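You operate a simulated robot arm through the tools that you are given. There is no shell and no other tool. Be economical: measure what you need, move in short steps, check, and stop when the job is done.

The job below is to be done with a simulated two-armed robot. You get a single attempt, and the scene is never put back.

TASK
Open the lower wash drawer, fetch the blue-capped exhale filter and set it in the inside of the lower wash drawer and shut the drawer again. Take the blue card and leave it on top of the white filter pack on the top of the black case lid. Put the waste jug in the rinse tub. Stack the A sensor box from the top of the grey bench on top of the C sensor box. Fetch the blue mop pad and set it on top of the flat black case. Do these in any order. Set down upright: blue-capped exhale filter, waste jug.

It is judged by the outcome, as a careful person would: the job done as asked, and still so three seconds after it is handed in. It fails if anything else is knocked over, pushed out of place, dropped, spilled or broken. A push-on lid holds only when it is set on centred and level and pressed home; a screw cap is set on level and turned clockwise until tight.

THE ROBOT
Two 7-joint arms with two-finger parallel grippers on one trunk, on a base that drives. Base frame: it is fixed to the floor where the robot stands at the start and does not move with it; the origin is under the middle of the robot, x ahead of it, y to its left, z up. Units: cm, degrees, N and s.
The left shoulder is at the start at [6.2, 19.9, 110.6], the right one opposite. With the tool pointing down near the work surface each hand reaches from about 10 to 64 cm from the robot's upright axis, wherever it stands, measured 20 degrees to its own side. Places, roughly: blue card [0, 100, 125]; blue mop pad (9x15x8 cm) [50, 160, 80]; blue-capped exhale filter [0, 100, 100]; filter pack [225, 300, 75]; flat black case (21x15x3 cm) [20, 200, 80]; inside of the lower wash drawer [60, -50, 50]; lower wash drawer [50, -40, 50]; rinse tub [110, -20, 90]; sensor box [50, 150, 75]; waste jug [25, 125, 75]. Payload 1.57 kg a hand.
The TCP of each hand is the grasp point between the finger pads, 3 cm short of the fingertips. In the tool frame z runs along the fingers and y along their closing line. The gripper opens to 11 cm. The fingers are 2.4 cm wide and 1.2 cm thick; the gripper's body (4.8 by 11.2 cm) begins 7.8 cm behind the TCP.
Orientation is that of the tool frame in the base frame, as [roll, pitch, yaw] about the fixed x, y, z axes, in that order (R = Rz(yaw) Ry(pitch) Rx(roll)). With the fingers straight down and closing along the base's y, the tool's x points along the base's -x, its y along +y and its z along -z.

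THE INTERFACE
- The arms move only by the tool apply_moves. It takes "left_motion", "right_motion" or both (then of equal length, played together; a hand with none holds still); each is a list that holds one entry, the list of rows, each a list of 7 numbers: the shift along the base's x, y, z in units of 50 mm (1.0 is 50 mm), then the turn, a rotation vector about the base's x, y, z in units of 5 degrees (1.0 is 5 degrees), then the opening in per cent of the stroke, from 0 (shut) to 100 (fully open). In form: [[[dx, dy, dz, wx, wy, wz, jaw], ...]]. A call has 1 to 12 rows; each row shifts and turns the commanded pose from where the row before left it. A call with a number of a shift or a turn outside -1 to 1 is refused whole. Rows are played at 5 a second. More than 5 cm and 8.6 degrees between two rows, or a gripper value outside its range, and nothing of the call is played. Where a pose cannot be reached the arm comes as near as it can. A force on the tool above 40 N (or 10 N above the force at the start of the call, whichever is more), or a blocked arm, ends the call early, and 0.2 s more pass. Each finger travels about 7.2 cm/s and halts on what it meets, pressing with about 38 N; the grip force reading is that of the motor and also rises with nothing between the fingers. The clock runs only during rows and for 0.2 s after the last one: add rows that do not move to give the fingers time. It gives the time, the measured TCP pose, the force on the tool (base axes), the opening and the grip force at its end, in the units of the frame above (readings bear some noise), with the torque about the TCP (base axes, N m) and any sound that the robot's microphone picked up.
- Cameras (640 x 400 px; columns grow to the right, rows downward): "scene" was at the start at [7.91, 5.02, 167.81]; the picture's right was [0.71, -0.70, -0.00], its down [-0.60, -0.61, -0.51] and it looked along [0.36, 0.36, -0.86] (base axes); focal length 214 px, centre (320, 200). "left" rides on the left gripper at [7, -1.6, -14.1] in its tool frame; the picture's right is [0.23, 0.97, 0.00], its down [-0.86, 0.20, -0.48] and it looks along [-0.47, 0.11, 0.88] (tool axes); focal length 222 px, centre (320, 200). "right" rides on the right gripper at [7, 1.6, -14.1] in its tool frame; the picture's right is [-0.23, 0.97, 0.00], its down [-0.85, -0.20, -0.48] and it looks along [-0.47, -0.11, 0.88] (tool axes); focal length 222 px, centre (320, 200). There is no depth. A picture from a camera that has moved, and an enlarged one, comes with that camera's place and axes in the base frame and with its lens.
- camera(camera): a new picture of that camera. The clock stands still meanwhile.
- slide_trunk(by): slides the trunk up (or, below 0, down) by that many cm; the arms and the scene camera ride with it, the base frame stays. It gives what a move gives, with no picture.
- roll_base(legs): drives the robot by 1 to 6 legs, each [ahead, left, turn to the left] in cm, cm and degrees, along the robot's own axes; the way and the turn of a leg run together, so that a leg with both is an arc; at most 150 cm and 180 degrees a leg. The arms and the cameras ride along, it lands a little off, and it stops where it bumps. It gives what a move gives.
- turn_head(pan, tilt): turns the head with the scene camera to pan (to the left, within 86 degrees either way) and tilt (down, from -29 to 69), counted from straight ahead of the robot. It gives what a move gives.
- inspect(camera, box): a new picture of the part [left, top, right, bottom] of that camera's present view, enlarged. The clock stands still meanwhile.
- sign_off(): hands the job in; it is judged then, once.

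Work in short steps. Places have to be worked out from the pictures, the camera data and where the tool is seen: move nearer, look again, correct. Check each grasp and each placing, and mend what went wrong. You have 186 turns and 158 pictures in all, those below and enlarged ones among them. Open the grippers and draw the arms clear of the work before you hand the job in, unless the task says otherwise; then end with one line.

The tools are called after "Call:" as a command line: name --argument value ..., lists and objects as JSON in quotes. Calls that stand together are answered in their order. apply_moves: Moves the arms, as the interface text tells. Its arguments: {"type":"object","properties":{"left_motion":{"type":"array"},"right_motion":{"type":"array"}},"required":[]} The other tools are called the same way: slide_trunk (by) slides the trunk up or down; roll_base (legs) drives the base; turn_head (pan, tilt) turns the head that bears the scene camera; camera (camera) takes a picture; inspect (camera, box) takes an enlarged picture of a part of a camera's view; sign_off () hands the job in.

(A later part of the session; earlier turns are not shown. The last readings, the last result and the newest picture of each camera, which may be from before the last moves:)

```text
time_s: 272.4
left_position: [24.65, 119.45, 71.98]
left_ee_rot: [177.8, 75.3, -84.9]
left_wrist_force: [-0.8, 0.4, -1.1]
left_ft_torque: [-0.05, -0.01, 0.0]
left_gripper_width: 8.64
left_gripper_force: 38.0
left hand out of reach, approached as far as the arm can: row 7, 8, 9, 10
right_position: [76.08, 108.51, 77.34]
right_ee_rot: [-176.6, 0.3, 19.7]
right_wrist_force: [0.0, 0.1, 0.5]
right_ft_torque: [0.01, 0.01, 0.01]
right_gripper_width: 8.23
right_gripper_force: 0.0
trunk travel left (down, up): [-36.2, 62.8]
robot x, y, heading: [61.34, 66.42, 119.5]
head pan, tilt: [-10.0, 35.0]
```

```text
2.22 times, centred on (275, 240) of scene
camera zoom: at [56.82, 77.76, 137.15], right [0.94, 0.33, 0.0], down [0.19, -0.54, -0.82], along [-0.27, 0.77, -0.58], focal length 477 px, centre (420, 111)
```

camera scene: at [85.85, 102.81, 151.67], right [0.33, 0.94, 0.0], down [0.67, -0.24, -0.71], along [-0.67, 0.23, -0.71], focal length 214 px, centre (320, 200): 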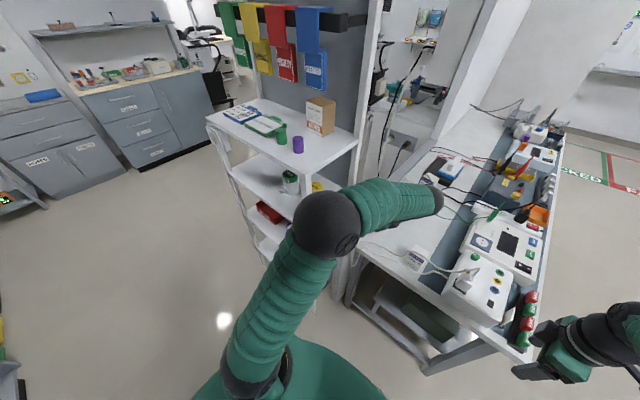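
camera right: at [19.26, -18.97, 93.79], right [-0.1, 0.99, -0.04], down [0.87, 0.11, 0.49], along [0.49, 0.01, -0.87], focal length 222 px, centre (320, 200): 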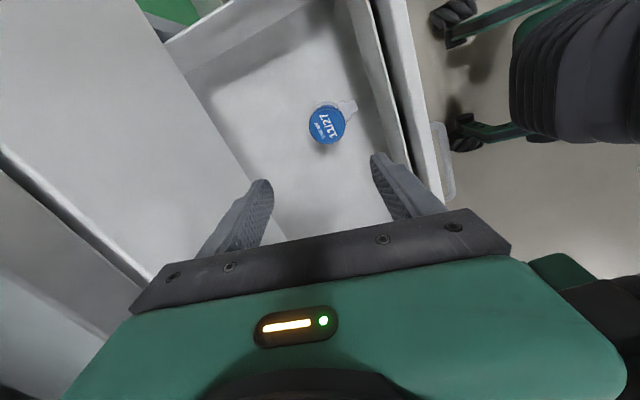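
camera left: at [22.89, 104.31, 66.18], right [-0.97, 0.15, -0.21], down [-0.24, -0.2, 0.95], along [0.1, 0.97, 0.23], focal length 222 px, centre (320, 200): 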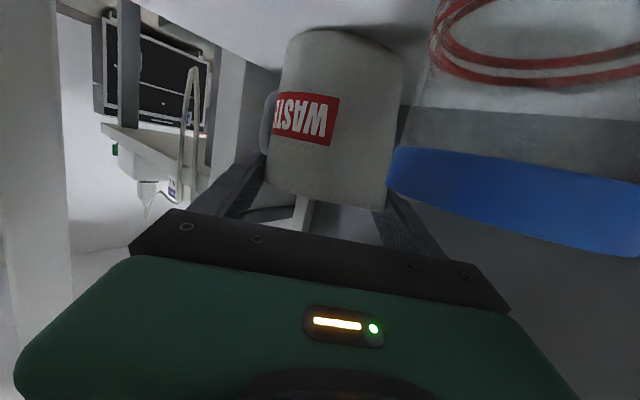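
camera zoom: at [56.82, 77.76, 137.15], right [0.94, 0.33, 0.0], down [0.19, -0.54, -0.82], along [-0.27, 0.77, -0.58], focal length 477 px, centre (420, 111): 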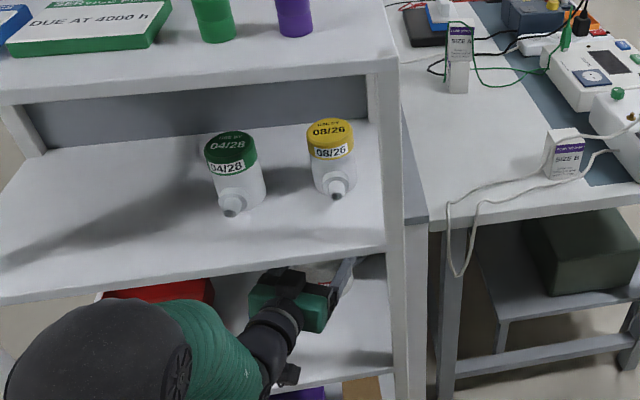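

I shift 0.7 cm left for post clearance and back the whole robot straight out.

Call:
apply_moves --left_motion '[[[-0.12, -0.07, 0.0, 0, 0, 0, 30], [0, 0, 0, 0, 0, 0, 30]]]'

Call:
roll_base --legs '[[-30, 0, 0]]'

Call:
camera --camera "scene"

```text
time_s: 273.0
left_position: [24.06, 119.24, 71.96]
left_ee_rot: [177.6, 75.4, -84.9]
left_wrist_force: [-0.6, 0.3, -0.3]
left_ft_torque: [-0.01, 0.02, -0.03]
left_gripper_width: 8.65
left_gripper_force: 38.3
right_position: [76.14, 108.54, 77.31]
right_ee_rot: [-176.7, 0.3, 19.7]
right_wrist_force: [0.5, 0.2, -0.6]
right_ft_torque: [0.0, -0.03, 0.01]
right_gripper_width: 8.26
right_gripper_force: 0.1
trunk travel left (down, up): [-36.2, 62.8]
robot x, y, heading: [61.13, 66.61, 119.1]
head pan, tilt: [-10.0, 35.0]
```

```text
time_s: 275.1
left_position: [38.72, 92.89, 72.17]
left_ee_rot: [177.6, 75.3, -85.0]
left_wrist_force: [0.6, 0.0, -1.2]
left_ft_torque: [-0.03, 0.01, -0.02]
left_gripper_width: 8.64
left_gripper_force: 37.8
right_position: [90.85, 82.23, 77.39]
right_ee_rot: [-176.6, 0.2, 19.7]
right_wrist_force: [0.3, -0.9, 0.4]
right_ft_torque: [-0.01, 0.02, 0.03]
right_gripper_width: 8.26
right_gripper_force: 0.1
trunk travel left (down, up): [-36.2, 62.8]
robot x, y, heading: [76.15, 40.43, 119.3]
head pan, tilt: [-10.0, 35.0]
```

```text
18 pictures are left
camera scene: at [71.7, 51.34, 137.16], right [0.94, 0.33, 0.0], down [0.19, -0.54, -0.82], along [-0.27, 0.77, -0.57], focal length 214 px, centre (320, 200)
```

scene: 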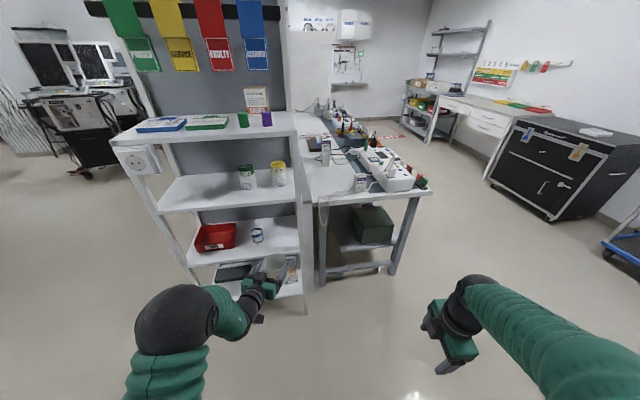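

The jug is out and the beaker undisturbed. I raise the trunk 31 cm and travel in steps to face the counter: quarter turn, sideways, quarter turn.

Call:
slide_trunk --by 31

Call:
roll_base --legs '[[0, 0, -90], [0, 41, 0], [0, 0, -90]]'

Call:
turn_head --pan 0 --tilt 40

Call:
camera --camera "scene"

```text
time_s: 278.2
left_position: [38.92, 92.85, 102.99]
left_ee_rot: [177.6, 75.4, -84.9]
left_wrist_force: [0.6, 0.2, -0.9]
left_ft_torque: [-0.02, 0.0, -0.03]
left_gripper_width: 8.65
left_gripper_force: 38.2
right_position: [90.86, 82.14, 108.37]
right_ee_rot: [-176.7, 0.2, 19.7]
right_wrist_force: [-0.4, -1.0, -0.1]
right_ft_torque: [0.02, 0.01, -0.02]
right_gripper_width: 8.26
right_gripper_force: 0.2
trunk travel left (down, up): [-67.2, 31.8]
robot x, y, heading: [76.34, 40.53, 119.4]
head pan, tilt: [-10.0, 35.0]
```

```text
time_s: 288.4
left_position: [91.76, 23.06, 103.15]
left_ee_rot: [177.6, 75.4, 93.4]
left_wrist_force: [0.0, -0.1, -0.5]
left_ft_torque: [0.03, -0.04, -0.02]
left_gripper_width: 8.66
left_gripper_force: 37.6
right_position: [39.91, 35.22, 108.39]
right_ee_rot: [-176.5, 0.2, -162.0]
right_wrist_force: [0.7, 0.6, -0.6]
right_ft_torque: [0.0, 0.01, 0.0]
right_gripper_width: 8.26
right_gripper_force: 0.0
trunk travel left (down, up): [-67.2, 31.8]
robot x, y, heading: [56.0, 76.76, -62.3]
head pan, tilt: [-10.0, 35.0]
```

```text
time_s: 289.2
left_position: [91.66, 23.14, 103.13]
left_ee_rot: [177.6, 75.4, 93.3]
left_wrist_force: [0.7, 0.5, -0.8]
left_ft_torque: [0.04, -0.02, -0.02]
left_gripper_width: 8.62
left_gripper_force: 37.6
right_position: [39.88, 35.2, 108.3]
right_ee_rot: [-176.6, 0.1, -161.9]
right_wrist_force: [-0.1, 0.1, 0.4]
right_ft_torque: [0.02, 0.0, -0.02]
right_gripper_width: 8.24
right_gripper_force: 0.1
trunk travel left (down, up): [-67.2, 31.8]
robot x, y, heading: [55.87, 77.0, -62.6]
head pan, tilt: [0.0, 40.0]
```

```text
17 pictures are left
camera scene: at [61.24, 66.19, 167.4], right [-0.89, -0.46, 0.0], down [-0.3, 0.57, -0.77], along [0.35, -0.68, -0.64], focal length 214 px, centre (320, 200)
```

scene: 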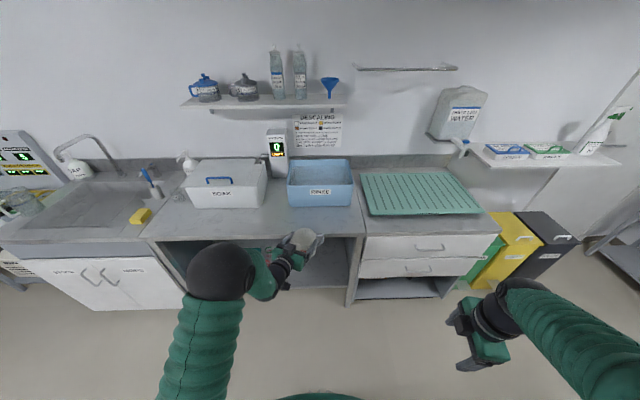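

The tub is straight ahead with free counter in front of it. I drive 23 cm forward so the jug is above the counter strip, then lower it until it touches, to regrip from above.

Call:
roll_base --legs '[[23, 0, 1.3]]'

Call:
apply_moves --left_motion '[[[0, 0, -0.3, 0, 0, 0, 30], [0, 0, -0.3, 0, 0, 0, 30], [0, 0, -0.12, 0, 0, 0, 30], [0, 0, -0.12, 0, 0, 0, 30], [0, 0, -0.12, 0, 0, 0, 30], [0, 0, -0.12, 0, 0, 0, 30], [0, 0, -0.12, 0, 0, 0, 30], [0, 0, -0.12, 0, 0, 0, 30], [0, 0, -0.12, 0, 0, 0, 30]]]'

Call:
inspect --camera "scene" --box '[220, 160, 420, 320]'

```text
time_s: 290.9
left_position: [104.08, 3.77, 103.24]
left_ee_rot: [177.3, 75.5, 94.9]
left_wrist_force: [-0.2, 0.5, -0.9]
left_ft_torque: [0.02, -0.01, 0.0]
left_gripper_width: 8.65
left_gripper_force: 38.0
right_position: [51.97, 14.49, 108.49]
right_ee_rot: [-176.5, 0.3, -160.3]
right_wrist_force: [-0.4, 0.2, 0.0]
right_ft_torque: [-0.01, -0.01, 0.03]
right_gripper_width: 8.23
right_gripper_force: 0.0
trunk travel left (down, up): [-67.2, 31.8]
robot x, y, heading: [67.06, 56.34, -60.8]
head pan, tilt: [0.0, 40.0]
```

```text
time_s: 292.9
left_position: [104.27, 3.83, 96.58]
left_ee_rot: [177.7, 76.2, 94.6]
left_wrist_force: [3.3, -3.6, 28.7]
left_ft_torque: [-0.89, -0.17, 0.3]
left_gripper_width: 8.63
left_gripper_force: 38.3
right_position: [51.94, 14.65, 108.59]
right_ee_rot: [-176.4, 0.3, -160.5]
right_wrist_force: [-0.5, 0.3, 0.7]
right_ft_torque: [-0.03, -0.01, -0.01]
right_gripper_width: 8.24
right_gripper_force: 0.2
trunk travel left (down, up): [-67.2, 31.8]
robot x, y, heading: [66.9, 56.43, -60.7]
head pan, tilt: [0.0, 40.0]
```

```text
2.50 times, centred on (320, 240) of scene
camera zoom: at [72.3, 46.42, 167.48], right [-0.87, -0.49, 0.0], down [-0.31, 0.56, -0.77], along [0.38, -0.67, -0.64], focal length 536 px, centre (320, 100)
```

zoom: 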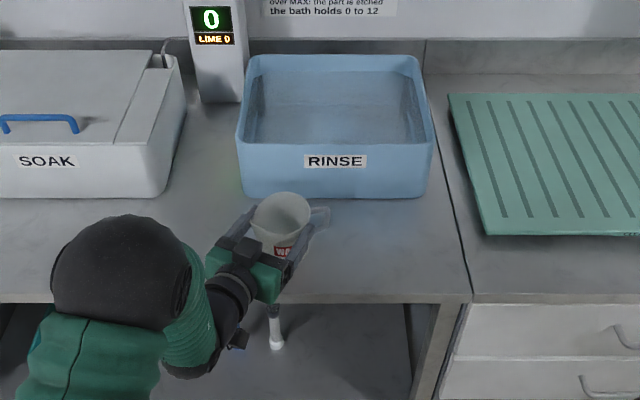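

The jug stands on the counter. I release it and draw the left hand straight back, then up and aside.

Call:
apply_moves --left_motion '[[[0, 0, 0.06, 0, 0, 0, 30], [0, 0, 0, 0, 0, 0, 90], [0, 0, 0, 0, 0, 0, 100], [0, 0, 0, 0, 0, 0, 100], [-0.04, 0.5, 0.05, 0, 0, 0, 100], [-0.06, 0.8, 0.1, 0, 0, 0, 100], [-0.06, 0.8, 0.1, 0, 0, 0, 100], [0.2, 0.6, 0.5, 0, 0, 0, 100], [0.4, 0.3, 0.7, 0, 0, 0, 100], [0.5, 0.2, 0.7, 0, 0, 0, 100]]]'

Call:
inspect --camera "scene" --box '[220, 140, 460, 320]'

```text
time_s: 295.1
left_position: [109.17, 19.62, 107.01]
left_ee_rot: [177.7, 75.5, 95.2]
left_wrist_force: [-0.7, 0.5, 0.7]
left_ft_torque: [-0.03, 0.0, 0.0]
left_gripper_width: 11.01
left_gripper_force: 0.0
right_position: [52.2, 14.5, 108.59]
right_ee_rot: [-176.5, 0.2, -160.4]
right_wrist_force: [0.5, -0.2, -0.4]
right_ft_torque: [0.0, 0.01, -0.02]
right_gripper_width: 8.25
right_gripper_force: 0.1
trunk travel left (down, up): [-67.2, 31.8]
robot x, y, heading: [66.67, 56.04, -60.4]
head pan, tilt: [0.0, 40.0]
```

```text
2.22 times, centred on (340, 230) of scene
camera zoom: at [72.69, 46.17, 167.4], right [-0.87, -0.49, 0.0], down [-0.31, 0.56, -0.77], along [0.37, -0.67, -0.64], focal length 477 px, centre (276, 133)
```

zoom: 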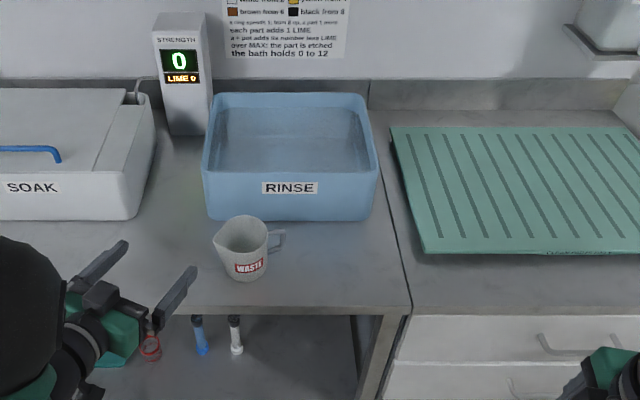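

The jug stands upright near (104.6, 1.2). I raise the left hand out of the way and move the base so that the right hand can take the jug from above.

Call:
apply_moves --left_motion '[[[0, 0.1, 0.8, 0, 0, 0, 100], [0, 0.1, 0.8, 0, 0, 0, 100], [0, 0.1, 0.8, 0, 0, 0, 100], [0, 0.1, 0.8, 0, 0, 0, 100]]]' --right_motion '[[[0.3, -0.4, 0.1, 0, 0, 0, 100], [0.4, -0.6, 0.1, 0, 0, 0, 100], [0.4, -0.6, 0.1, 0, 0, 0, 100], [0.4, -0.6, 0.1, 0, 0, 0, 100]]]'

Call:
roll_base --legs '[[0, 18, 0], [10, 0, 0]]'

```text
time_s: 296.1
left_position: [108.88, 21.38, 122.97]
left_ee_rot: [177.7, 75.4, 95.1]
left_wrist_force: [-0.6, -0.1, -0.2]
left_ft_torque: [0.02, 0.01, 0.03]
left_gripper_width: 10.99
left_gripper_force: 0.0
right_position: [59.66, 3.47, 110.34]
right_ee_rot: [-176.6, 0.2, -160.4]
right_wrist_force: [-0.9, -1.0, -0.1]
right_ft_torque: [-0.03, 0.01, 0.0]
right_gripper_width: 11.01
right_gripper_force: 0.1
trunk travel left (down, up): [-67.2, 31.8]
robot x, y, heading: [67.06, 56.15, -60.9]
head pan, tilt: [0.0, 40.0]
```

```text
time_s: 298.4
left_position: [128.39, 21.36, 123.18]
left_ee_rot: [176.3, 75.5, 93.7]
left_wrist_force: [-1.2, 0.1, 0.1]
left_ft_torque: [-0.01, -0.02, 0.06]
left_gripper_width: 10.99
left_gripper_force: 0.0
right_position: [79.18, 3.3, 110.18]
right_ee_rot: [-176.5, 0.5, -160.5]
right_wrist_force: [-0.2, 0.2, -0.2]
right_ft_torque: [-0.01, -0.08, 0.0]
right_gripper_width: 11.0
right_gripper_force: 0.0
trunk travel left (down, up): [-67.2, 31.8]
robot x, y, heading: [87.37, 56.34, -60.8]
head pan, tilt: [0.0, 40.0]
```

I bring the right hand above the jug and check alignment with its camera.

Call:
apply_moves --right_motion '[[[0.9, -0.07, 0, 0, 0, 0, 100], [0.9, -0.07, 0, 0, 0, 0, 100], [0.9, -0.07, 0, 0, 0, 0, 100], [0.9, -0.07, 0, 0, 0, 0, 100], [0.9, -0.07, 0, 0, 0, 0, 100], [0.58, -0.07, 0, 0, 0, 0, 100], [0, 0, 0, 0, 0, 0, 100]]]'

Call:
camera --camera "right"

```text
time_s: 300.0
left_position: [129.1, 21.39, 123.03]
left_ee_rot: [177.6, 75.4, 94.9]
left_wrist_force: [0.1, 0.8, -0.4]
left_ft_torque: [0.0, 0.01, 0.01]
left_gripper_width: 11.0
left_gripper_force: 0.0
right_position: [105.15, 1.27, 110.35]
right_ee_rot: [-176.5, 0.2, -160.5]
right_wrist_force: [-0.1, -0.1, 0.4]
right_ft_torque: [0.04, 0.03, 0.02]
right_gripper_width: 11.0
right_gripper_force: 0.1
trunk travel left (down, up): [-67.2, 31.8]
robot x, y, heading: [87.13, 56.07, -60.8]
head pan, tilt: [0.0, 40.0]
```

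```text
14 pictures are left
camera right: at [97.69, 1.28, 124.16], right [-0.11, 0.99, -0.06], down [0.86, 0.12, 0.49], along [0.5, 0.0, -0.87], focal length 222 px, centre (320, 200)
```

right: 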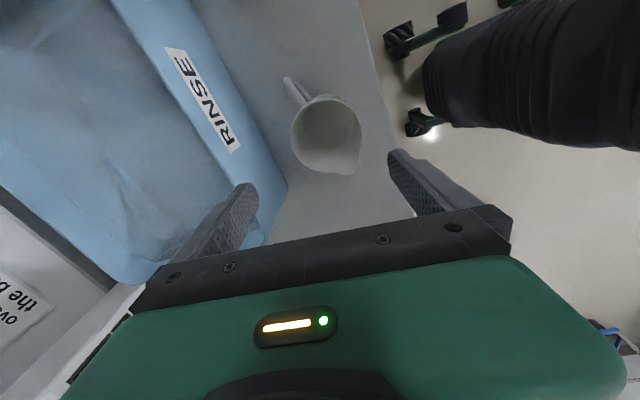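

Alignment is good within about 1 cm. I correct, descend over the rim and close fore-and-aft.

Call:
apply_moves --right_motion '[[[-0.2, 0, -0.7, 0, 0, 0, 100], [0, 0, -0.8, 0, 0, 0, 100], [0, 0, -0.8, 0, 0, 0, 100], [0, 0, -0.6, 0, 0, 0, 100], [0, 0, 0, 0, 0, 0, 100], [0, 0, 0, 0, 0, 0, 40], [0, 0, 0, 0, 0, 0, 40], [0, 0, 0, 0, 0, 0, 40], [0, 0, 0, 0, 0, 0, 40]]]'

```text
time_s: 302.0
left_position: [129.23, 21.53, 122.83]
left_ee_rot: [177.9, 75.5, 95.2]
left_wrist_force: [0.4, -0.2, 0.2]
left_ft_torque: [-0.01, -0.03, -0.01]
left_gripper_width: 11.01
left_gripper_force: 0.1
right_position: [104.4, 1.45, 95.94]
right_ee_rot: [-176.6, 0.3, -160.6]
right_wrist_force: [-0.3, 2.2, 1.0]
right_ft_torque: [0.15, 0.01, 0.03]
right_gripper_width: 8.03
right_gripper_force: 37.8
trunk travel left (down, up): [-67.2, 31.8]
robot x, y, heading: [87.46, 56.43, -60.7]
head pan, tilt: [0.0, 40.0]
```

The jug is held (8.0 cm). I raise it with the trunk by 20 cm and roll over so it hangs above the tub.

Call:
slide_trunk --by 20

Call:
roll_base --legs '[[0, -9, 0], [19, 0, 0]]'

Call:
camera --camera "right"

```text
time_s: 304.1
left_position: [129.2, 21.45, 142.88]
left_ee_rot: [177.9, 75.4, 95.2]
left_wrist_force: [0.0, 0.0, -0.1]
left_ft_torque: [-0.01, 0.0, -0.01]
left_gripper_width: 11.02
left_gripper_force: 0.2
right_position: [104.33, 1.24, 115.89]
right_ee_rot: [-176.6, 0.1, -160.5]
right_wrist_force: [-0.5, 0.7, -0.6]
right_ft_torque: [0.0, -0.01, 0.0]
right_gripper_width: 8.04
right_gripper_force: 38.1
trunk travel left (down, up): [-87.2, 11.8]
robot x, y, heading: [86.87, 55.8, -60.8]
head pan, tilt: [0.0, 40.0]
```

```text
time_s: 306.4
left_position: [131.63, 1.83, 142.88]
left_ee_rot: [179.5, 75.8, 96.7]
left_wrist_force: [-0.3, 0.3, -0.9]
left_ft_torque: [0.0, -0.02, 0.02]
left_gripper_width: 11.01
left_gripper_force: 0.1
right_position: [106.56, -18.45, 116.26]
right_ee_rot: [-176.2, -0.2, -160.5]
right_wrist_force: [1.1, 0.2, -0.6]
right_ft_torque: [-0.02, 0.04, 0.03]
right_gripper_width: 8.05
right_gripper_force: 38.1
trunk travel left (down, up): [-87.2, 11.8]
robot x, y, heading: [88.8, 35.34, -60.7]
head pan, tilt: [0.0, 40.0]
```

```text
13 pictures are left
camera right: at [99.18, -18.41, 130.21], right [-0.11, 0.99, -0.07], down [0.86, 0.13, 0.49], along [0.49, 0.0, -0.87], focal length 222 px, centre (320, 200)
```

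right: 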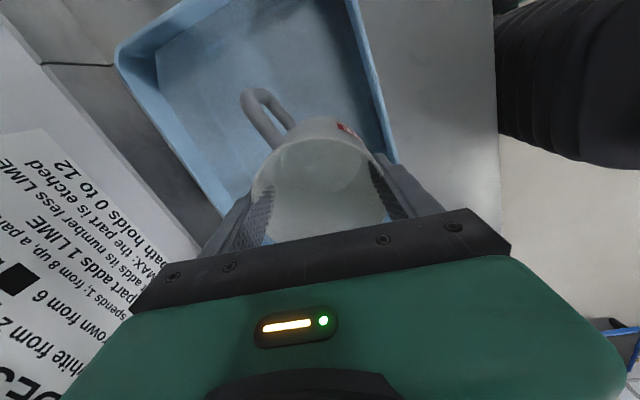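

The jug hangs over the tub with the front wall about 7 cm behind its axis. I shift 3.5 cm forward and lower to contact.

Call:
apply_moves --right_motion '[[[0.17, -0.3, 0, 0, 0, 0, 40], [0.17, -0.3, -0.5, 0, 0, 0, 40], [0, 0, -0.8, 0, 0, 0, 40], [0, 0, -0.8, 0, 0, 0, 40], [0, 0, -0.6, 0, 0, 0, 40], [0, 0, -0.3, 0, 0, 0, 40], [0, 0, -0.15, 0, 0, 0, 40], [0, 0, -0.15, 0, 0, 0, 40], [0, 0, -0.15, 0, 0, 0, 40], [0, 0, -0.15, 0, 0, 0, 40], [0, 0, -0.15, 0, 0, 0, 40], [0, 0, -0.15, 0, 0, 0, 40]]]'

Call:
camera --camera "right"

```text
time_s: 309.0
left_position: [130.22, 0.98, 143.28]
left_ee_rot: [177.0, 75.7, 94.3]
left_wrist_force: [0.3, -0.1, 0.3]
left_ft_torque: [-0.02, 0.01, -0.05]
left_gripper_width: 11.0
left_gripper_force: 0.0
right_position: [107.35, -22.25, 96.81]
right_ee_rot: [-175.9, 0.6, -160.4]
right_wrist_force: [2.0, -6.4, 29.7]
right_ft_torque: [0.45, 0.0, 0.02]
right_gripper_width: 8.04
right_gripper_force: 37.7
trunk travel left (down, up): [-87.2, 11.8]
robot x, y, heading: [88.49, 35.51, -60.9]
head pan, tilt: [0.0, 40.0]
```

```text
12 pictures are left
camera right: at [99.7, -22.28, 110.73], right [-0.11, 0.99, -0.07], down [0.86, 0.13, 0.5], along [0.5, 0.0, -0.86], focal length 222 px, centre (320, 200)
```

right: 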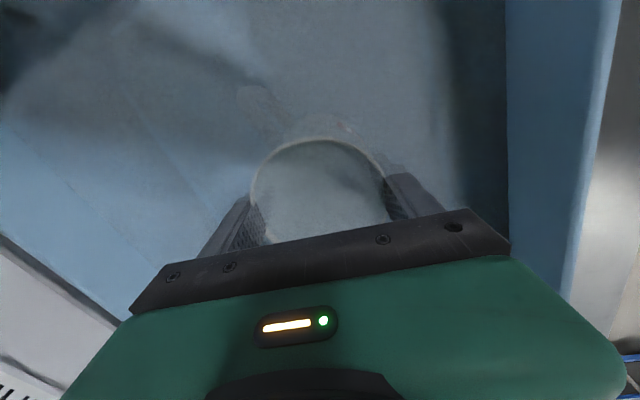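

The jug stands on the tub floor (contact). I release and rise.

Call:
apply_moves --right_motion '[[[0, 0, 0.06, 0, 0, 0, 40], [0, 0, 0, 0, 0, 0, 90], [0, 0, 0, 0, 0, 0, 95], [0, 0, 0, 0, 0, 0, 95], [0, 0, 0.4, 0, 0, 0, 95], [0, 0, 0.8, 0, 0, 0, 95], [0, 0, 0.9, 0, 0, 0, 95], [0, 0, 0.9, 0, 0, 0, 95], [0, 0, 0.9, 0, 0, 0, 95], [-0.1, 0.2, 0.6, 0, 0, 0, 95]]]'

Call:
camera --camera "right"

```text
time_s: 311.2
left_position: [129.81, 0.38, 143.09]
left_ee_rot: [175.9, 75.3, 93.4]
left_wrist_force: [0.1, 0.1, 0.4]
left_ft_torque: [0.02, -0.02, 0.0]
left_gripper_width: 11.02
left_gripper_force: 0.2
right_position: [106.23, -21.36, 119.28]
right_ee_rot: [-176.6, 0.6, -160.5]
right_wrist_force: [-0.8, 0.2, -0.4]
right_ft_torque: [-0.03, 0.0, -0.03]
right_gripper_width: 10.44
right_gripper_force: 0.0
trunk travel left (down, up): [-87.2, 11.8]
robot x, y, heading: [88.64, 35.65, -60.7]
head pan, tilt: [0.0, 40.0]
```

```text
11 pictures are left
camera right: at [98.58, -21.46, 133.14], right [-0.11, 0.99, -0.06], down [0.86, 0.12, 0.5], along [0.5, 0.01, -0.86], focal length 222 px, centre (320, 200)
```

right: 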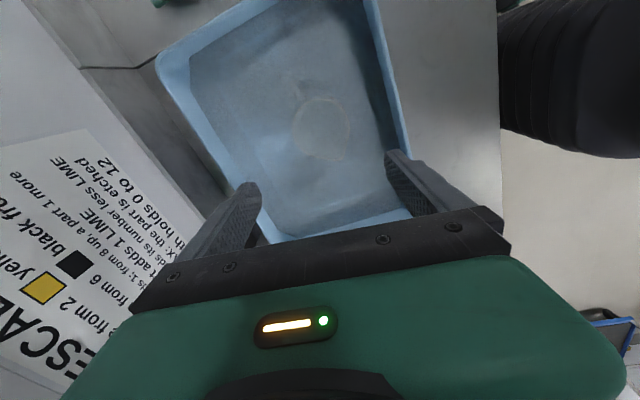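

The jug is in the tub, upright. Now the blue card: I raise the right hand, back away, turn around and drive to the left front of the rack.

Call:
apply_moves --right_motion '[[[0, 0, 0.9, 0, 0, 0, 100], [0, 0, 0.9, 0, 0, 0, 100], [-0.2, 0.35, 0.8, 0, 0, 0, 100]]]'

Call:
roll_base --legs '[[-20, 0, 0], [0, 0, 179.8], [0, 60, 0], [8, 0, 0]]'

```text
time_s: 312.0
left_position: [129.65, 0.5, 143.11]
left_ee_rot: [176.0, 75.4, 93.4]
left_wrist_force: [0.0, -0.5, 0.7]
left_ft_torque: [-0.02, 0.0, 0.01]
left_gripper_width: 11.0
left_gripper_force: 0.1
right_position: [105.37, -19.71, 132.11]
right_ee_rot: [-176.5, 0.6, -160.4]
right_wrist_force: [0.5, -1.3, -0.1]
right_ft_torque: [-0.03, -0.02, 0.01]
right_gripper_width: 10.99
right_gripper_force: 0.0
trunk travel left (down, up): [-87.2, 11.8]
robot x, y, heading: [88.93, 35.27, -60.6]
head pan, tilt: [0.0, 40.0]
```

```text
time_s: 324.6
left_position: [-17.7, 62.97, 143.8]
left_ee_rot: [174.8, 76.0, -87.2]
left_wrist_force: [-0.7, -1.0, 0.5]
left_ft_torque: [-0.03, 0.01, 0.04]
left_gripper_width: 10.97
left_gripper_force: 0.1
right_position: [6.4, 83.67, 132.67]
right_ee_rot: [-175.9, 0.6, 20.3]
right_wrist_force: [0.1, 0.7, 0.5]
right_ft_torque: [0.05, 0.02, 0.02]
right_gripper_width: 11.0
right_gripper_force: 0.1
trunk travel left (down, up): [-87.2, 11.8]
robot x, y, heading: [23.32, 29.47, 120.1]
head pan, tilt: [0.0, 40.0]
```

The hand would hide the card from the head camera, so I move it right 20 cm and take an enlarged view of the card.

Call:
apply_moves --right_motion '[[[0.8, 0.42, 0, 0, 0, 0, 100], [0.8, 0.42, 0, 0, 0, 0, 100], [0.8, 0.42, 0, 0, 0, 0, 100], [0.8, 0.42, 0, 0, 0, 0, 100], [0.8, 0.42, 0, 0, 0, 0, 100]]]'

Call:
inspect --camera "scene" --box '[300, 170, 420, 260]'

```text
time_s: 325.8
left_position: [-18.09, 64.84, 143.22]
left_ee_rot: [175.4, 75.2, -86.4]
left_wrist_force: [0.2, -0.9, -0.3]
left_ft_torque: [0.02, 0.0, -0.01]
left_gripper_width: 10.99
left_gripper_force: 0.1
right_position: [25.8, 95.97, 131.77]
right_ee_rot: [-176.6, 0.8, 20.3]
right_wrist_force: [0.7, 0.3, 0.0]
right_ft_torque: [0.0, 0.01, -0.01]
right_gripper_width: 11.01
right_gripper_force: 0.1
trunk travel left (down, up): [-87.2, 11.8]
robot x, y, heading: [23.14, 29.95, 119.8]
head pan, tilt: [0.0, 40.0]
```

```text
4.44 times, centred on (360, 215) of scene
camera zoom: at [17.14, 40.61, 187.37], right [0.87, 0.5, 0.0], down [0.32, -0.56, -0.76], along [-0.38, 0.66, -0.65], focal length 953 px, centre (142, 133)
```

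zoom: 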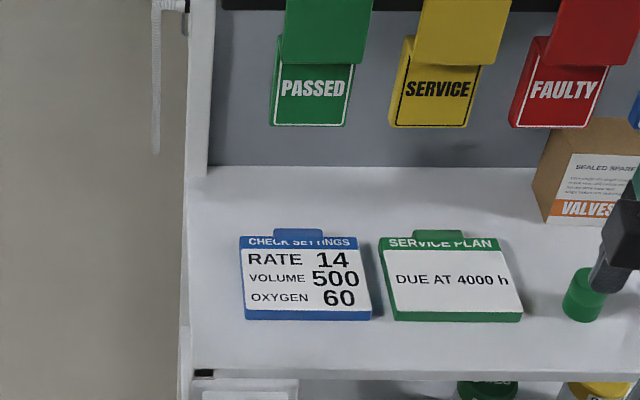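

The card (11.6 × 8.9 × 1.3 cm) lies close under the hanging tags, so a top grip there could hit them. I will drag it toward the shelf front first: I roll 8 cm closer and tilt the closed right hand 35° so its wrist stays clear of the tags.

Call:
roll_base --legs '[[8, 0, 0]]'

Call:
apply_moves --right_motion '[[[0, 0, 0, 0.868, 0.497, 0.95, 0], [0, 0, 0, 0.868, 0.497, 0.95, 0], [0, 0, 0, 0.868, 0.497, 0, 0], [0, 0, 0, 0.868, 0.497, 0, 0], [0, 0, 0, 0.868, 0.497, 0, 0], [0, 0, 0, 0.868, 0.497, 0, 0], [0, 0, 0, 0.868, 0.497, 0, 0], [-0.8, -0.4, -0.2, 0, 0, 0, 0], [-0.8, -0.4, -0.2, 0, 0, 0, 0], [-0.8, -0.4, -0.2, 0, 0, 0, 0], [-0.8, -0.4, -0.2, 0, 0, 0, 0], [0, 0, 0, 0, 0, 0, 0]]]'

```text
time_s: 326.9
left_position: [-21.53, 70.11, 143.92]
left_ee_rot: [174.2, 76.1, -87.6]
left_wrist_force: [0.6, 0.2, -0.3]
left_ft_torque: [-0.01, 0.01, 0.0]
left_gripper_width: 11.01
left_gripper_force: 0.0
right_position: [22.55, 101.31, 132.64]
right_ee_rot: [-175.8, 0.8, 20.2]
right_wrist_force: [-0.2, -0.6, 0.3]
right_ft_torque: [0.0, 0.02, 0.03]
right_gripper_width: 10.99
right_gripper_force: 0.1
trunk travel left (down, up): [-87.2, 11.8]
robot x, y, heading: [18.81, 36.97, 120.0]
head pan, tilt: [0.0, 40.0]
```

```text
time_s: 329.5
left_position: [-22.47, 71.68, 143.14]
left_ee_rot: [176.0, 75.5, -86.0]
left_wrist_force: [0.2, 0.1, -0.2]
left_ft_torque: [0.04, 0.0, 0.01]
left_gripper_width: 11.01
left_gripper_force: 0.1
right_position: [5.37, 94.75, 128.12]
right_ee_rot: [-141.6, 1.3, 30.5]
right_wrist_force: [0.3, 0.2, 0.1]
right_ft_torque: [-0.01, 0.01, 0.0]
right_gripper_width: 0.0
right_gripper_force: 21.4
trunk travel left (down, up): [-87.2, 11.8]
robot x, y, heading: [18.36, 37.12, 120.0]
head pan, tilt: [0.0, 40.0]
```

I move the fingertips behind the card's back edge and lower them gently to the shelf surface.

Call:
apply_moves --right_motion '[[[-0.48, 0.66, -0.1, 0, 0, 0, 0], [-0.48, 0.66, -0.2, 0, 0, 0, 0], [-0.48, 0.66, -0.2, 0, 0, 0, 0], [0, 0, -0.4, 0, 0, 0, 0], [0, 0, -0.2, 0, 0, 0, 0], [0, 0, -0.1, 0, 0, 0, 0], [0, 0, -0.1, 0, 0, 0, 0], [0, 0, -0.1, 0, 0, 0, 0], [0, 0, -0.1, 0, 0, 0, 0], [0, 0, -0.1, 0, 0, 0, 0]]]'

Call:
inspect --camera "scene" --box '[290, 190, 420, 290]'

```text
time_s: 331.9
left_position: [-22.42, 71.34, 143.3]
left_ee_rot: [175.8, 75.7, -86.3]
left_wrist_force: [-0.5, 0.5, -0.1]
left_ft_torque: [0.03, -0.01, -0.03]
left_gripper_width: 10.99
left_gripper_force: 0.1
right_position: [-1.94, 104.76, 121.15]
right_ee_rot: [-140.2, 1.3, 30.7]
right_wrist_force: [3.7, -6.3, 21.0]
right_ft_torque: [0.02, -0.13, -0.01]
right_gripper_width: 0.0
right_gripper_force: 21.3
trunk travel left (down, up): [-87.2, 11.8]
robot x, y, heading: [18.51, 36.85, 119.9]
head pan, tilt: [0.0, 40.0]
stopped in row 10 (right hand): the force on the tool passed its limit at 42 N (the readings are from after the stop); the commanded pose is now the measured one
```

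```text
4.00 times, centred on (355, 240) of scene
camera zoom: at [12.87, 46.58, 187.42], right [0.87, 0.5, 0.0], down [0.32, -0.56, -0.77], along [-0.38, 0.66, -0.64], focal length 858 px, centre (180, 40)
```

zoom: 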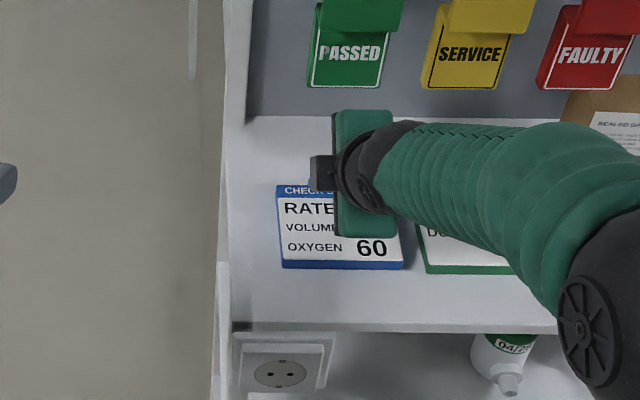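

Contact reached behind the card. I ease up slightly and pull toward the shelf front, 6 cm in small steps, watching force.

Call:
apply_moves --right_motion '[[[0, 0, 0.03, 0, 0, 0, 0], [0.1, -0.174, 0, 0, 0, 0, 0], [0.1, -0.174, 0, 0, 0, 0, 0], [0.1, -0.174, 0, 0, 0, 0, 0], [0.1, -0.174, 0, 0, 0, 0, 0], [0.1, -0.174, 0, 0, 0, 0, 0], [0.1, -0.174, 0, 0, 0, 0, 0], [0, 0, 0, 0, 0, 0, 0]]]'

Call:
inspect --camera "scene" --box '[290, 190, 420, 290]'

```text
time_s: 333.7
left_position: [-22.4, 71.33, 143.42]
left_ee_rot: [175.9, 75.5, -86.1]
left_wrist_force: [-0.5, 0.5, -0.2]
left_ft_torque: [0.01, 0.02, 0.01]
left_gripper_width: 10.99
left_gripper_force: 0.1
right_position: [1.11, 99.45, 120.88]
right_ee_rot: [-140.7, 1.2, 30.5]
right_wrist_force: [-0.8, 1.6, 16.9]
right_ft_torque: [0.36, -0.01, 0.04]
right_gripper_width: 0.0
right_gripper_force: 21.2
trunk travel left (down, up): [-87.2, 11.8]
robot x, y, heading: [18.65, 37.44, 120.0]
head pan, tilt: [0.0, 40.0]
```

```text
4.00 times, centred on (355, 240) of scene
camera zoom: at [12.77, 46.53, 187.43], right [0.87, 0.5, 0.0], down [0.32, -0.56, -0.77], along [-0.38, 0.66, -0.64], focal length 858 px, centre (180, 40)
```

zoom: 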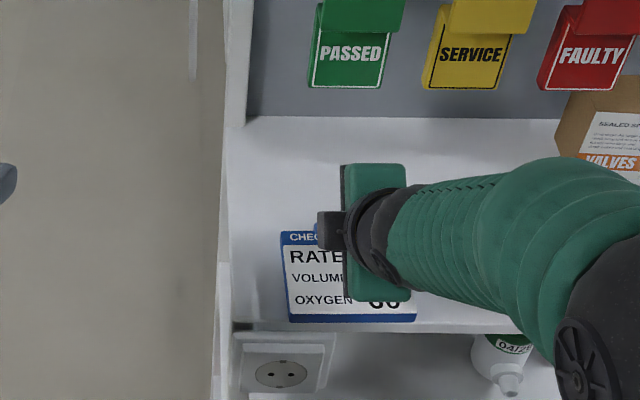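

The card slid to the shelf's front edge without disturbance. I lift, straighten the hand to vertical, open it, and position it over the card's centre near (2.7, 95.9).

Call:
apply_moves --right_motion '[[[-0.05, 0.1, 0.4, 0, 0, 0, 0], [0, 0, 0.9, 0, 0, 0, 0], [0, 0, 0.7, -0.866, -0.5, 0, 30], [0, 0, 0.3, -0.866, -0.5, 0, 60], [0.05, -0.1, 0, -0.866, -0.5, 0, 100], [0.05, -0.1, 0, -0.866, -0.5, 0, 100], [0.05, -0.15, 0, -0.866, -0.5, 0, 100], [0.05, -0.15, 0, -0.866, -0.5, 0, 100], [0.05, -0.15, 0, -0.866, -0.5, 0, 100], [0.05, -0.12, 0, -0.7, -0.4, 0, 100], [0, 0, 0, 0, 0, 0, 100]]]'

Call:
camera --camera "right"

```text
time_s: 336.1
left_position: [-22.58, 71.67, 143.1]
left_ee_rot: [175.9, 75.4, -86.1]
left_wrist_force: [0.6, 0.0, 0.1]
left_ft_torque: [-0.03, 0.02, 0.0]
left_gripper_width: 10.98
left_gripper_force: 0.0
right_position: [2.31, 96.46, 132.3]
right_ee_rot: [-179.8, 1.3, 29.5]
right_wrist_force: [-1.0, -1.0, 0.8]
right_ft_torque: [0.03, 0.03, -0.02]
right_gripper_width: 10.99
right_gripper_force: 0.0
trunk travel left (down, up): [-87.2, 11.8]
robot x, y, heading: [18.99, 36.63, 120.2]
head pan, tilt: [0.0, 40.0]
```

```text
7 pictures are left
camera right: at [9.46, 98.53, 146.13], right [0.28, -0.96, 0.0], down [-0.83, -0.24, 0.5], along [-0.48, -0.14, -0.87], focal length 222 px, centre (320, 200)
```

right: 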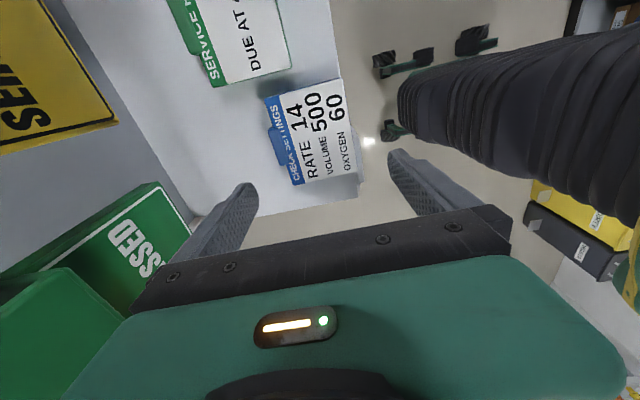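

The card with its tab spans about 9.8 cm; the hand must shift (+0.6, +1.6). I correct, descend to the shelf, back off slightly and close.

Call:
apply_moves --right_motion '[[[0.116, 0.32, 0, 0, 0, 0, 100], [0, 0, -0.8, 0, 0, 0, 100], [0, 0, -0.8, 0, 0, 0, 100], [0, 0, -0.4, 0, 0, 0, 100], [0, 0, -0.1, 0, 0, 0, 100], [0, 0, -0.08, 0, 0, 0, 100], [0, 0, -0.06, 0, 0, 0, 100], [0, 0, -0.06, 0, 0, 0, 100]]]'

```text
time_s: 337.9
left_position: [-22.53, 71.6, 143.27]
left_ee_rot: [175.8, 75.5, -86.1]
left_wrist_force: [-0.2, -0.8, 0.2]
left_ft_torque: [0.0, 0.0, -0.02]
left_gripper_width: 11.01
left_gripper_force: 0.0
right_position: [2.96, 98.16, 120.64]
right_ee_rot: [-179.7, 1.4, 29.6]
right_wrist_force: [0.0, 0.8, 0.3]
right_ft_torque: [0.07, 0.0, 0.0]
right_gripper_width: 10.99
right_gripper_force: 0.1
trunk travel left (down, up): [-87.2, 11.8]
robot x, y, heading: [19.01, 36.74, 120.1]
head pan, tilt: [0.0, 40.0]
```

No contact with the card top, so the fingers straddle it. I close on the edges.

Call:
apply_moves --right_motion '[[[0, 0, -0.04, 0, 0, 0, 100], [0, 0, 0, 0, 0, 0, 60], [0, 0, 0, 0, 0, 0, 60], [0, 0, 0, 0, 0, 0, 60], [0, 0, 0, 0, 0, 0, 60], [0, 0, 0, 0, 0, 0, 60]]]'

```text
time_s: 339.3
left_position: [-22.46, 71.68, 143.17]
left_ee_rot: [175.8, 75.5, -86.1]
left_wrist_force: [0.6, 0.3, -0.2]
left_ft_torque: [-0.01, -0.01, 0.02]
left_gripper_width: 10.99
left_gripper_force: 0.1
right_position: [2.8, 97.91, 120.46]
right_ee_rot: [-179.7, 1.4, 29.7]
right_wrist_force: [-0.2, 0.0, 1.2]
right_ft_torque: [-0.07, -0.04, 0.03]
right_gripper_width: 10.23
right_gripper_force: 37.8
trunk travel left (down, up): [-87.2, 11.8]
robot x, y, heading: [18.96, 36.72, 119.8]
head pan, tilt: [0.0, 40.0]
```

Gripped at 10.2 cm. I lift 2 cm, draw back away from the tags, then lift further and check.

Call:
apply_moves --right_motion '[[[0, 0, 0.2, 0, 0, 0, 50], [0.05, -0.1, 0.2, 0, 0, 0, 50], [0.3, -0.52, 0.1, 0, 0, 0, 50], [0.4, -0.69, 0.1, 0, 0, 0, 50], [0.3, -0.52, 0.5, 0, 0, 0, 50], [0, 0, 0.6, 0, 0, 0, 50], [0, 0, 0, 0, 0, 0, 50]]]'

Call:
inspect --camera "scene" --box '[260, 160, 460, 320]'

```text
time_s: 340.9
left_position: [-22.58, 71.73, 143.21]
left_ee_rot: [175.9, 75.4, -86.0]
left_wrist_force: [-0.3, -0.1, 1.1]
left_ft_torque: [0.03, -0.01, 0.0]
left_gripper_width: 11.0
left_gripper_force: 0.0
right_position: [8.21, 89.05, 129.1]
right_ee_rot: [-179.8, 1.5, 29.7]
right_wrist_force: [0.2, -0.6, -0.6]
right_ft_torque: [0.03, -0.03, -0.01]
right_gripper_width: 10.19
right_gripper_force: 38.6
trunk travel left (down, up): [-87.2, 11.8]
robot x, y, heading: [18.65, 36.66, 120.1]
head pan, tilt: [0.0, 40.0]
```

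```text
2.50 times, centred on (360, 240) of scene
camera zoom: at [12.63, 47.23, 187.38], right [0.87, 0.5, 0.0], down [0.32, -0.56, -0.76], along [-0.38, 0.66, -0.64], focal length 536 px, centre (220, 100)
```

zoom: 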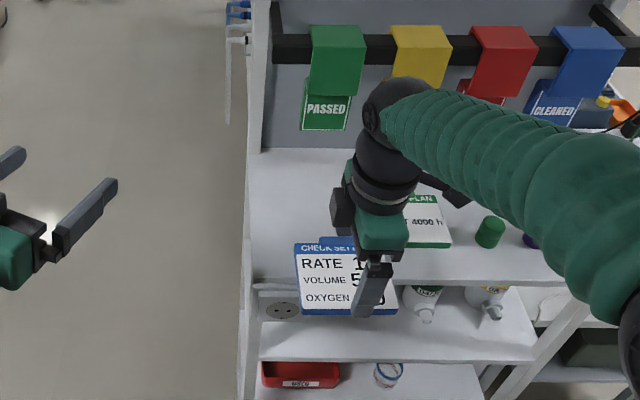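

The card is held level. I travel to the black case: back off, turn to face it, drive along the open floor, then sideways.

Call:
roll_base --legs '[[-15, 0, 0], [0, 0, -91], [140, 0, 0], [75, 0, 0], [0, 150, 0]]'

Call:
turn_head --pan 0 --tilt 35

Call:
camera --camera "scene"

```text
time_s: 363.5
left_position: [188.59, 294.74, 143.24]
left_ee_rot: [175.5, 75.5, 179.8]
left_wrist_force: [-0.2, -0.2, -0.9]
left_ft_torque: [-0.03, 0.03, 0.03]
left_gripper_width: 11.0
left_gripper_force: 0.0
right_position: [203.85, 262.83, 129.13]
right_ee_rot: [-179.9, 1.5, -64.2]
right_wrist_force: [-0.3, -0.1, -0.6]
right_ft_torque: [-0.01, 0.01, 0.0]
right_gripper_width: 10.21
right_gripper_force: 38.1
trunk travel left (down, up): [-87.2, 11.8]
robot x, y, heading: [151.28, 256.37, 26.1]
head pan, tilt: [0.0, 40.0]
```

```text
time_s: 364.2
left_position: [188.52, 294.84, 143.3]
left_ee_rot: [175.9, 75.5, -179.9]
left_wrist_force: [0.0, -1.4, 0.2]
left_ft_torque: [-0.02, -0.03, -0.01]
left_gripper_width: 11.02
left_gripper_force: 0.1
right_position: [203.64, 263.05, 129.14]
right_ee_rot: [-179.8, 1.4, -64.2]
right_wrist_force: [-0.1, 0.1, -0.3]
right_ft_torque: [-0.06, 0.03, 0.0]
right_gripper_width: 10.21
right_gripper_force: 37.9
trunk travel left (down, up): [-87.2, 11.8]
robot x, y, heading: [151.15, 256.55, 26.0]
head pan, tilt: [0.0, 35.0]
```

```text
5 pictures are left
camera scene: at [161.99, 261.43, 188.14], right [0.44, -0.9, 0.0], down [-0.52, -0.25, -0.82], along [0.73, 0.36, -0.58], focal length 214 px, centre (320, 200)
```

scene: 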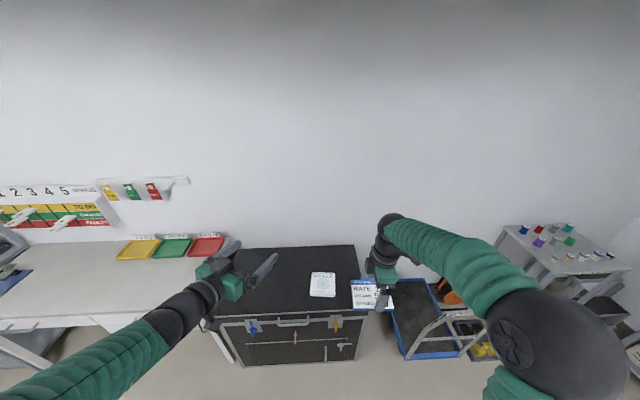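

The pack's top is triangulated near (222, 287, z≈85). I shift left, square up, roll ahead 22 cm and lower the trunk 18 cm, keeping the card above the lid.

Call:
roll_base --legs '[[0, 11.5, 3], [22, 0, 0]]'

Call:
slide_trunk --by -18

Call:
inspect --camera "scene" --box '[260, 180, 460, 320]'

```text
time_s: 366.7
left_position: [198.13, 319.27, 143.19]
left_ee_rot: [177.9, 76.0, -174.5]
left_wrist_force: [0.0, 0.0, -0.2]
left_ft_torque: [0.0, -0.01, -0.03]
left_gripper_width: 10.99
left_gripper_force: 0.0
right_position: [215.31, 288.4, 129.77]
right_ee_rot: [-179.5, 0.7, -60.8]
right_wrist_force: [-0.3, 1.1, 0.2]
right_ft_torque: [-0.07, -0.05, 0.03]
right_gripper_width: 10.21
right_gripper_force: 37.8
trunk travel left (down, up): [-87.2, 11.8]
robot x, y, heading: [164.56, 277.41, 29.3]
head pan, tilt: [0.0, 35.0]
```

```text
time_s: 368.7
left_position: [198.74, 319.15, 125.16]
left_ee_rot: [177.6, 75.8, -174.7]
left_wrist_force: [0.7, 0.8, -0.4]
left_ft_torque: [0.0, 0.0, -0.05]
left_gripper_width: 10.99
left_gripper_force: 0.0
right_position: [215.81, 288.35, 111.39]
right_ee_rot: [-179.5, 0.9, -60.6]
right_wrist_force: [-0.4, -0.4, -0.9]
right_ft_torque: [0.0, -0.01, 0.02]
right_gripper_width: 10.2
right_gripper_force: 38.2
trunk travel left (down, up): [-69.2, 29.8]
robot x, y, heading: [164.42, 277.17, 29.3]
head pan, tilt: [0.0, 35.0]
```

```text
2.86 times, centred on (360, 250) of scene
camera zoom: at [174.41, 284.1, 170.16], right [0.49, -0.87, 0.01], down [-0.5, -0.29, -0.82], along [0.71, 0.4, -0.57], focal length 613 px, centre (206, 57)
```

zoom: 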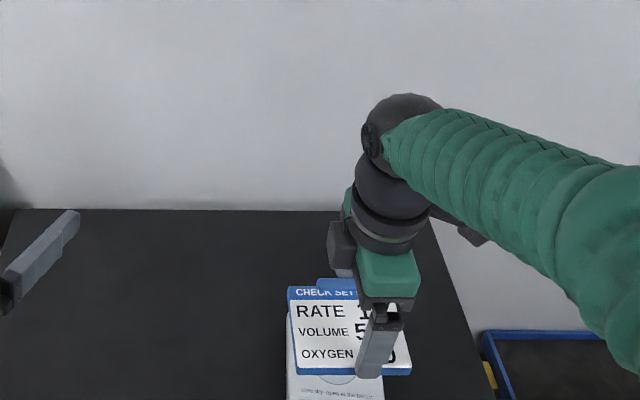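

The pack shows below and slightly ahead of the card. I move over its estimated centre, lower to 100, and check with the hand camera.

Call:
apply_moves --right_motion '[[[0.55, 0.12, -0.5, 0, 0, 0, 50], [0.55, 0.12, -0.7, 0, 0, 0, 50], [0.5, 0.1, -0.8, 0, 0, 0, 50], [0, 0, -0.2, 0, 0, 0, 50], [0, 0, 0, 0, 0, 0, 50]]]'

Call:
camera --camera "right"

```text
time_s: 369.9
left_position: [199.3, 318.51, 125.3]
left_ee_rot: [176.2, 75.6, -176.1]
left_wrist_force: [-0.2, -0.4, -0.5]
left_ft_torque: [0.01, 0.01, 0.01]
left_gripper_width: 11.02
left_gripper_force: 0.0
right_position: [224.39, 289.24, 100.1]
right_ee_rot: [-179.5, 1.1, -60.7]
right_wrist_force: [-0.4, 0.6, -0.7]
right_ft_torque: [0.01, -0.03, 0.02]
right_gripper_width: 10.21
right_gripper_force: 38.4
trunk travel left (down, up): [-69.2, 29.8]
robot x, y, heading: [164.84, 277.14, 29.2]
head pan, tilt: [0.0, 35.0]
```

```text
3 pictures are left
camera right: at [226.3, 282.04, 114.12], right [-0.96, -0.28, 0.0], down [-0.24, 0.83, 0.5], along [-0.14, 0.48, -0.87], focal length 222 px, centre (320, 200)
```

right: 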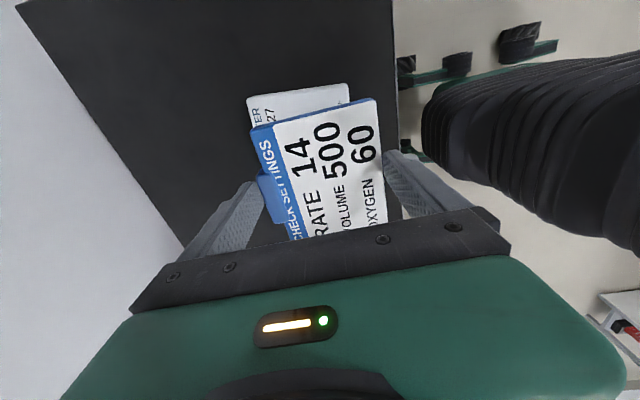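

Pack centre works out at (225.2, 290.6). I correct by (+0.9, +1.4) and lower until the card touches.

Call:
apply_moves --right_motion '[[[0.18, 0.28, -0.3, 0, 0, 0, 50], [0, 0, -0.6, 0, 0, 0, 50], [0, 0, -0.6, 0, 0, 0, 50], [0, 0, -0.15, 0, 0, 0, 50], [0, 0, -0.15, 0, 0, 0, 50], [0, 0, -0.15, 0, 0, 0, 50], [0, 0, -0.15, 0, 0, 0, 50], [0, 0, -0.15, 0, 0, 0, 50], [0, 0, -0.15, 0, 0, 0, 50], [0, 0, -0.15, 0, 0, 0, 50], [0, 0, -0.15, 0, 0, 0, 50]]]'

```text
time_s: 372.3
left_position: [198.7, 318.64, 125.44]
left_ee_rot: [176.7, 75.9, -175.8]
left_wrist_force: [0.5, 0.0, -0.1]
left_ft_torque: [0.01, 0.05, -0.02]
left_gripper_width: 10.99
left_gripper_force: 0.0
right_position: [224.93, 291.01, 87.34]
right_ee_rot: [-178.9, 1.0, -60.8]
right_wrist_force: [2.2, -1.7, 30.4]
right_ft_torque: [0.04, 0.16, 0.0]
right_gripper_width: 10.23
right_gripper_force: 37.8
trunk travel left (down, up): [-69.2, 29.8]
robot x, y, heading: [164.81, 277.12, 29.5]
head pan, tilt: [0.0, 35.0]
```

Contact at the expected height. I ease off, open the fingers and rise straight up.

Call:
apply_moves --right_motion '[[[0, 0, 0.05, 0, 0, 0, 50], [0, 0, 0, 0, 0, 0, 96], [0, 0, 0, 0, 0, 0, 100], [0, 0, 0, 0, 0, 0, 100], [0, 0, 0.2, 0, 0, 0, 100], [0, 0, 0.6, 0, 0, 0, 100], [0, 0, 0.9, 0, 0, 0, 100], [0, 0, 0.9, 0, 0, 0, 100], [0, 0, 0.5, 0, 0, 0, 100]]]'

Call:
camera --camera "right"

```text
time_s: 374.3
left_position: [199.04, 318.75, 125.22]
left_ee_rot: [176.9, 75.6, -175.6]
left_wrist_force: [0.6, 0.8, -0.5]
left_ft_torque: [0.04, 0.03, -0.03]
left_gripper_width: 10.99
left_gripper_force: 0.0
right_position: [224.66, 290.92, 102.83]
right_ee_rot: [-179.5, 1.1, -60.7]
right_wrist_force: [0.2, 0.2, 0.2]
right_ft_torque: [-0.01, 0.02, 0.01]
right_gripper_width: 10.99
right_gripper_force: 0.0
trunk travel left (down, up): [-69.2, 29.8]
robot x, y, heading: [164.28, 277.31, 29.4]
head pan, tilt: [0.0, 35.0]
```

```text
2 pictures are left
camera right: at [226.65, 283.69, 116.65], right [-0.96, -0.28, 0.0], down [-0.24, 0.83, 0.5], along [-0.14, 0.48, -0.87], focal length 222 px, centre (320, 200)
```

right: 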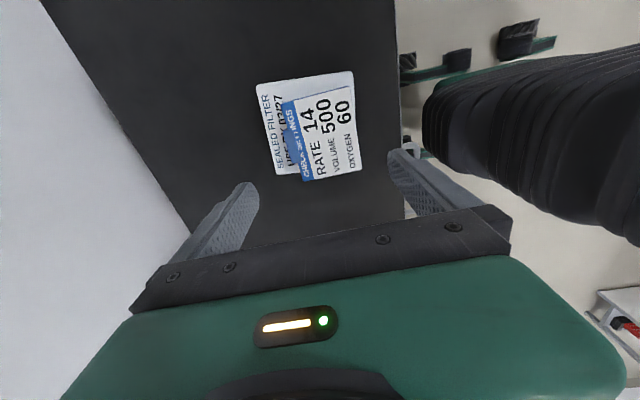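

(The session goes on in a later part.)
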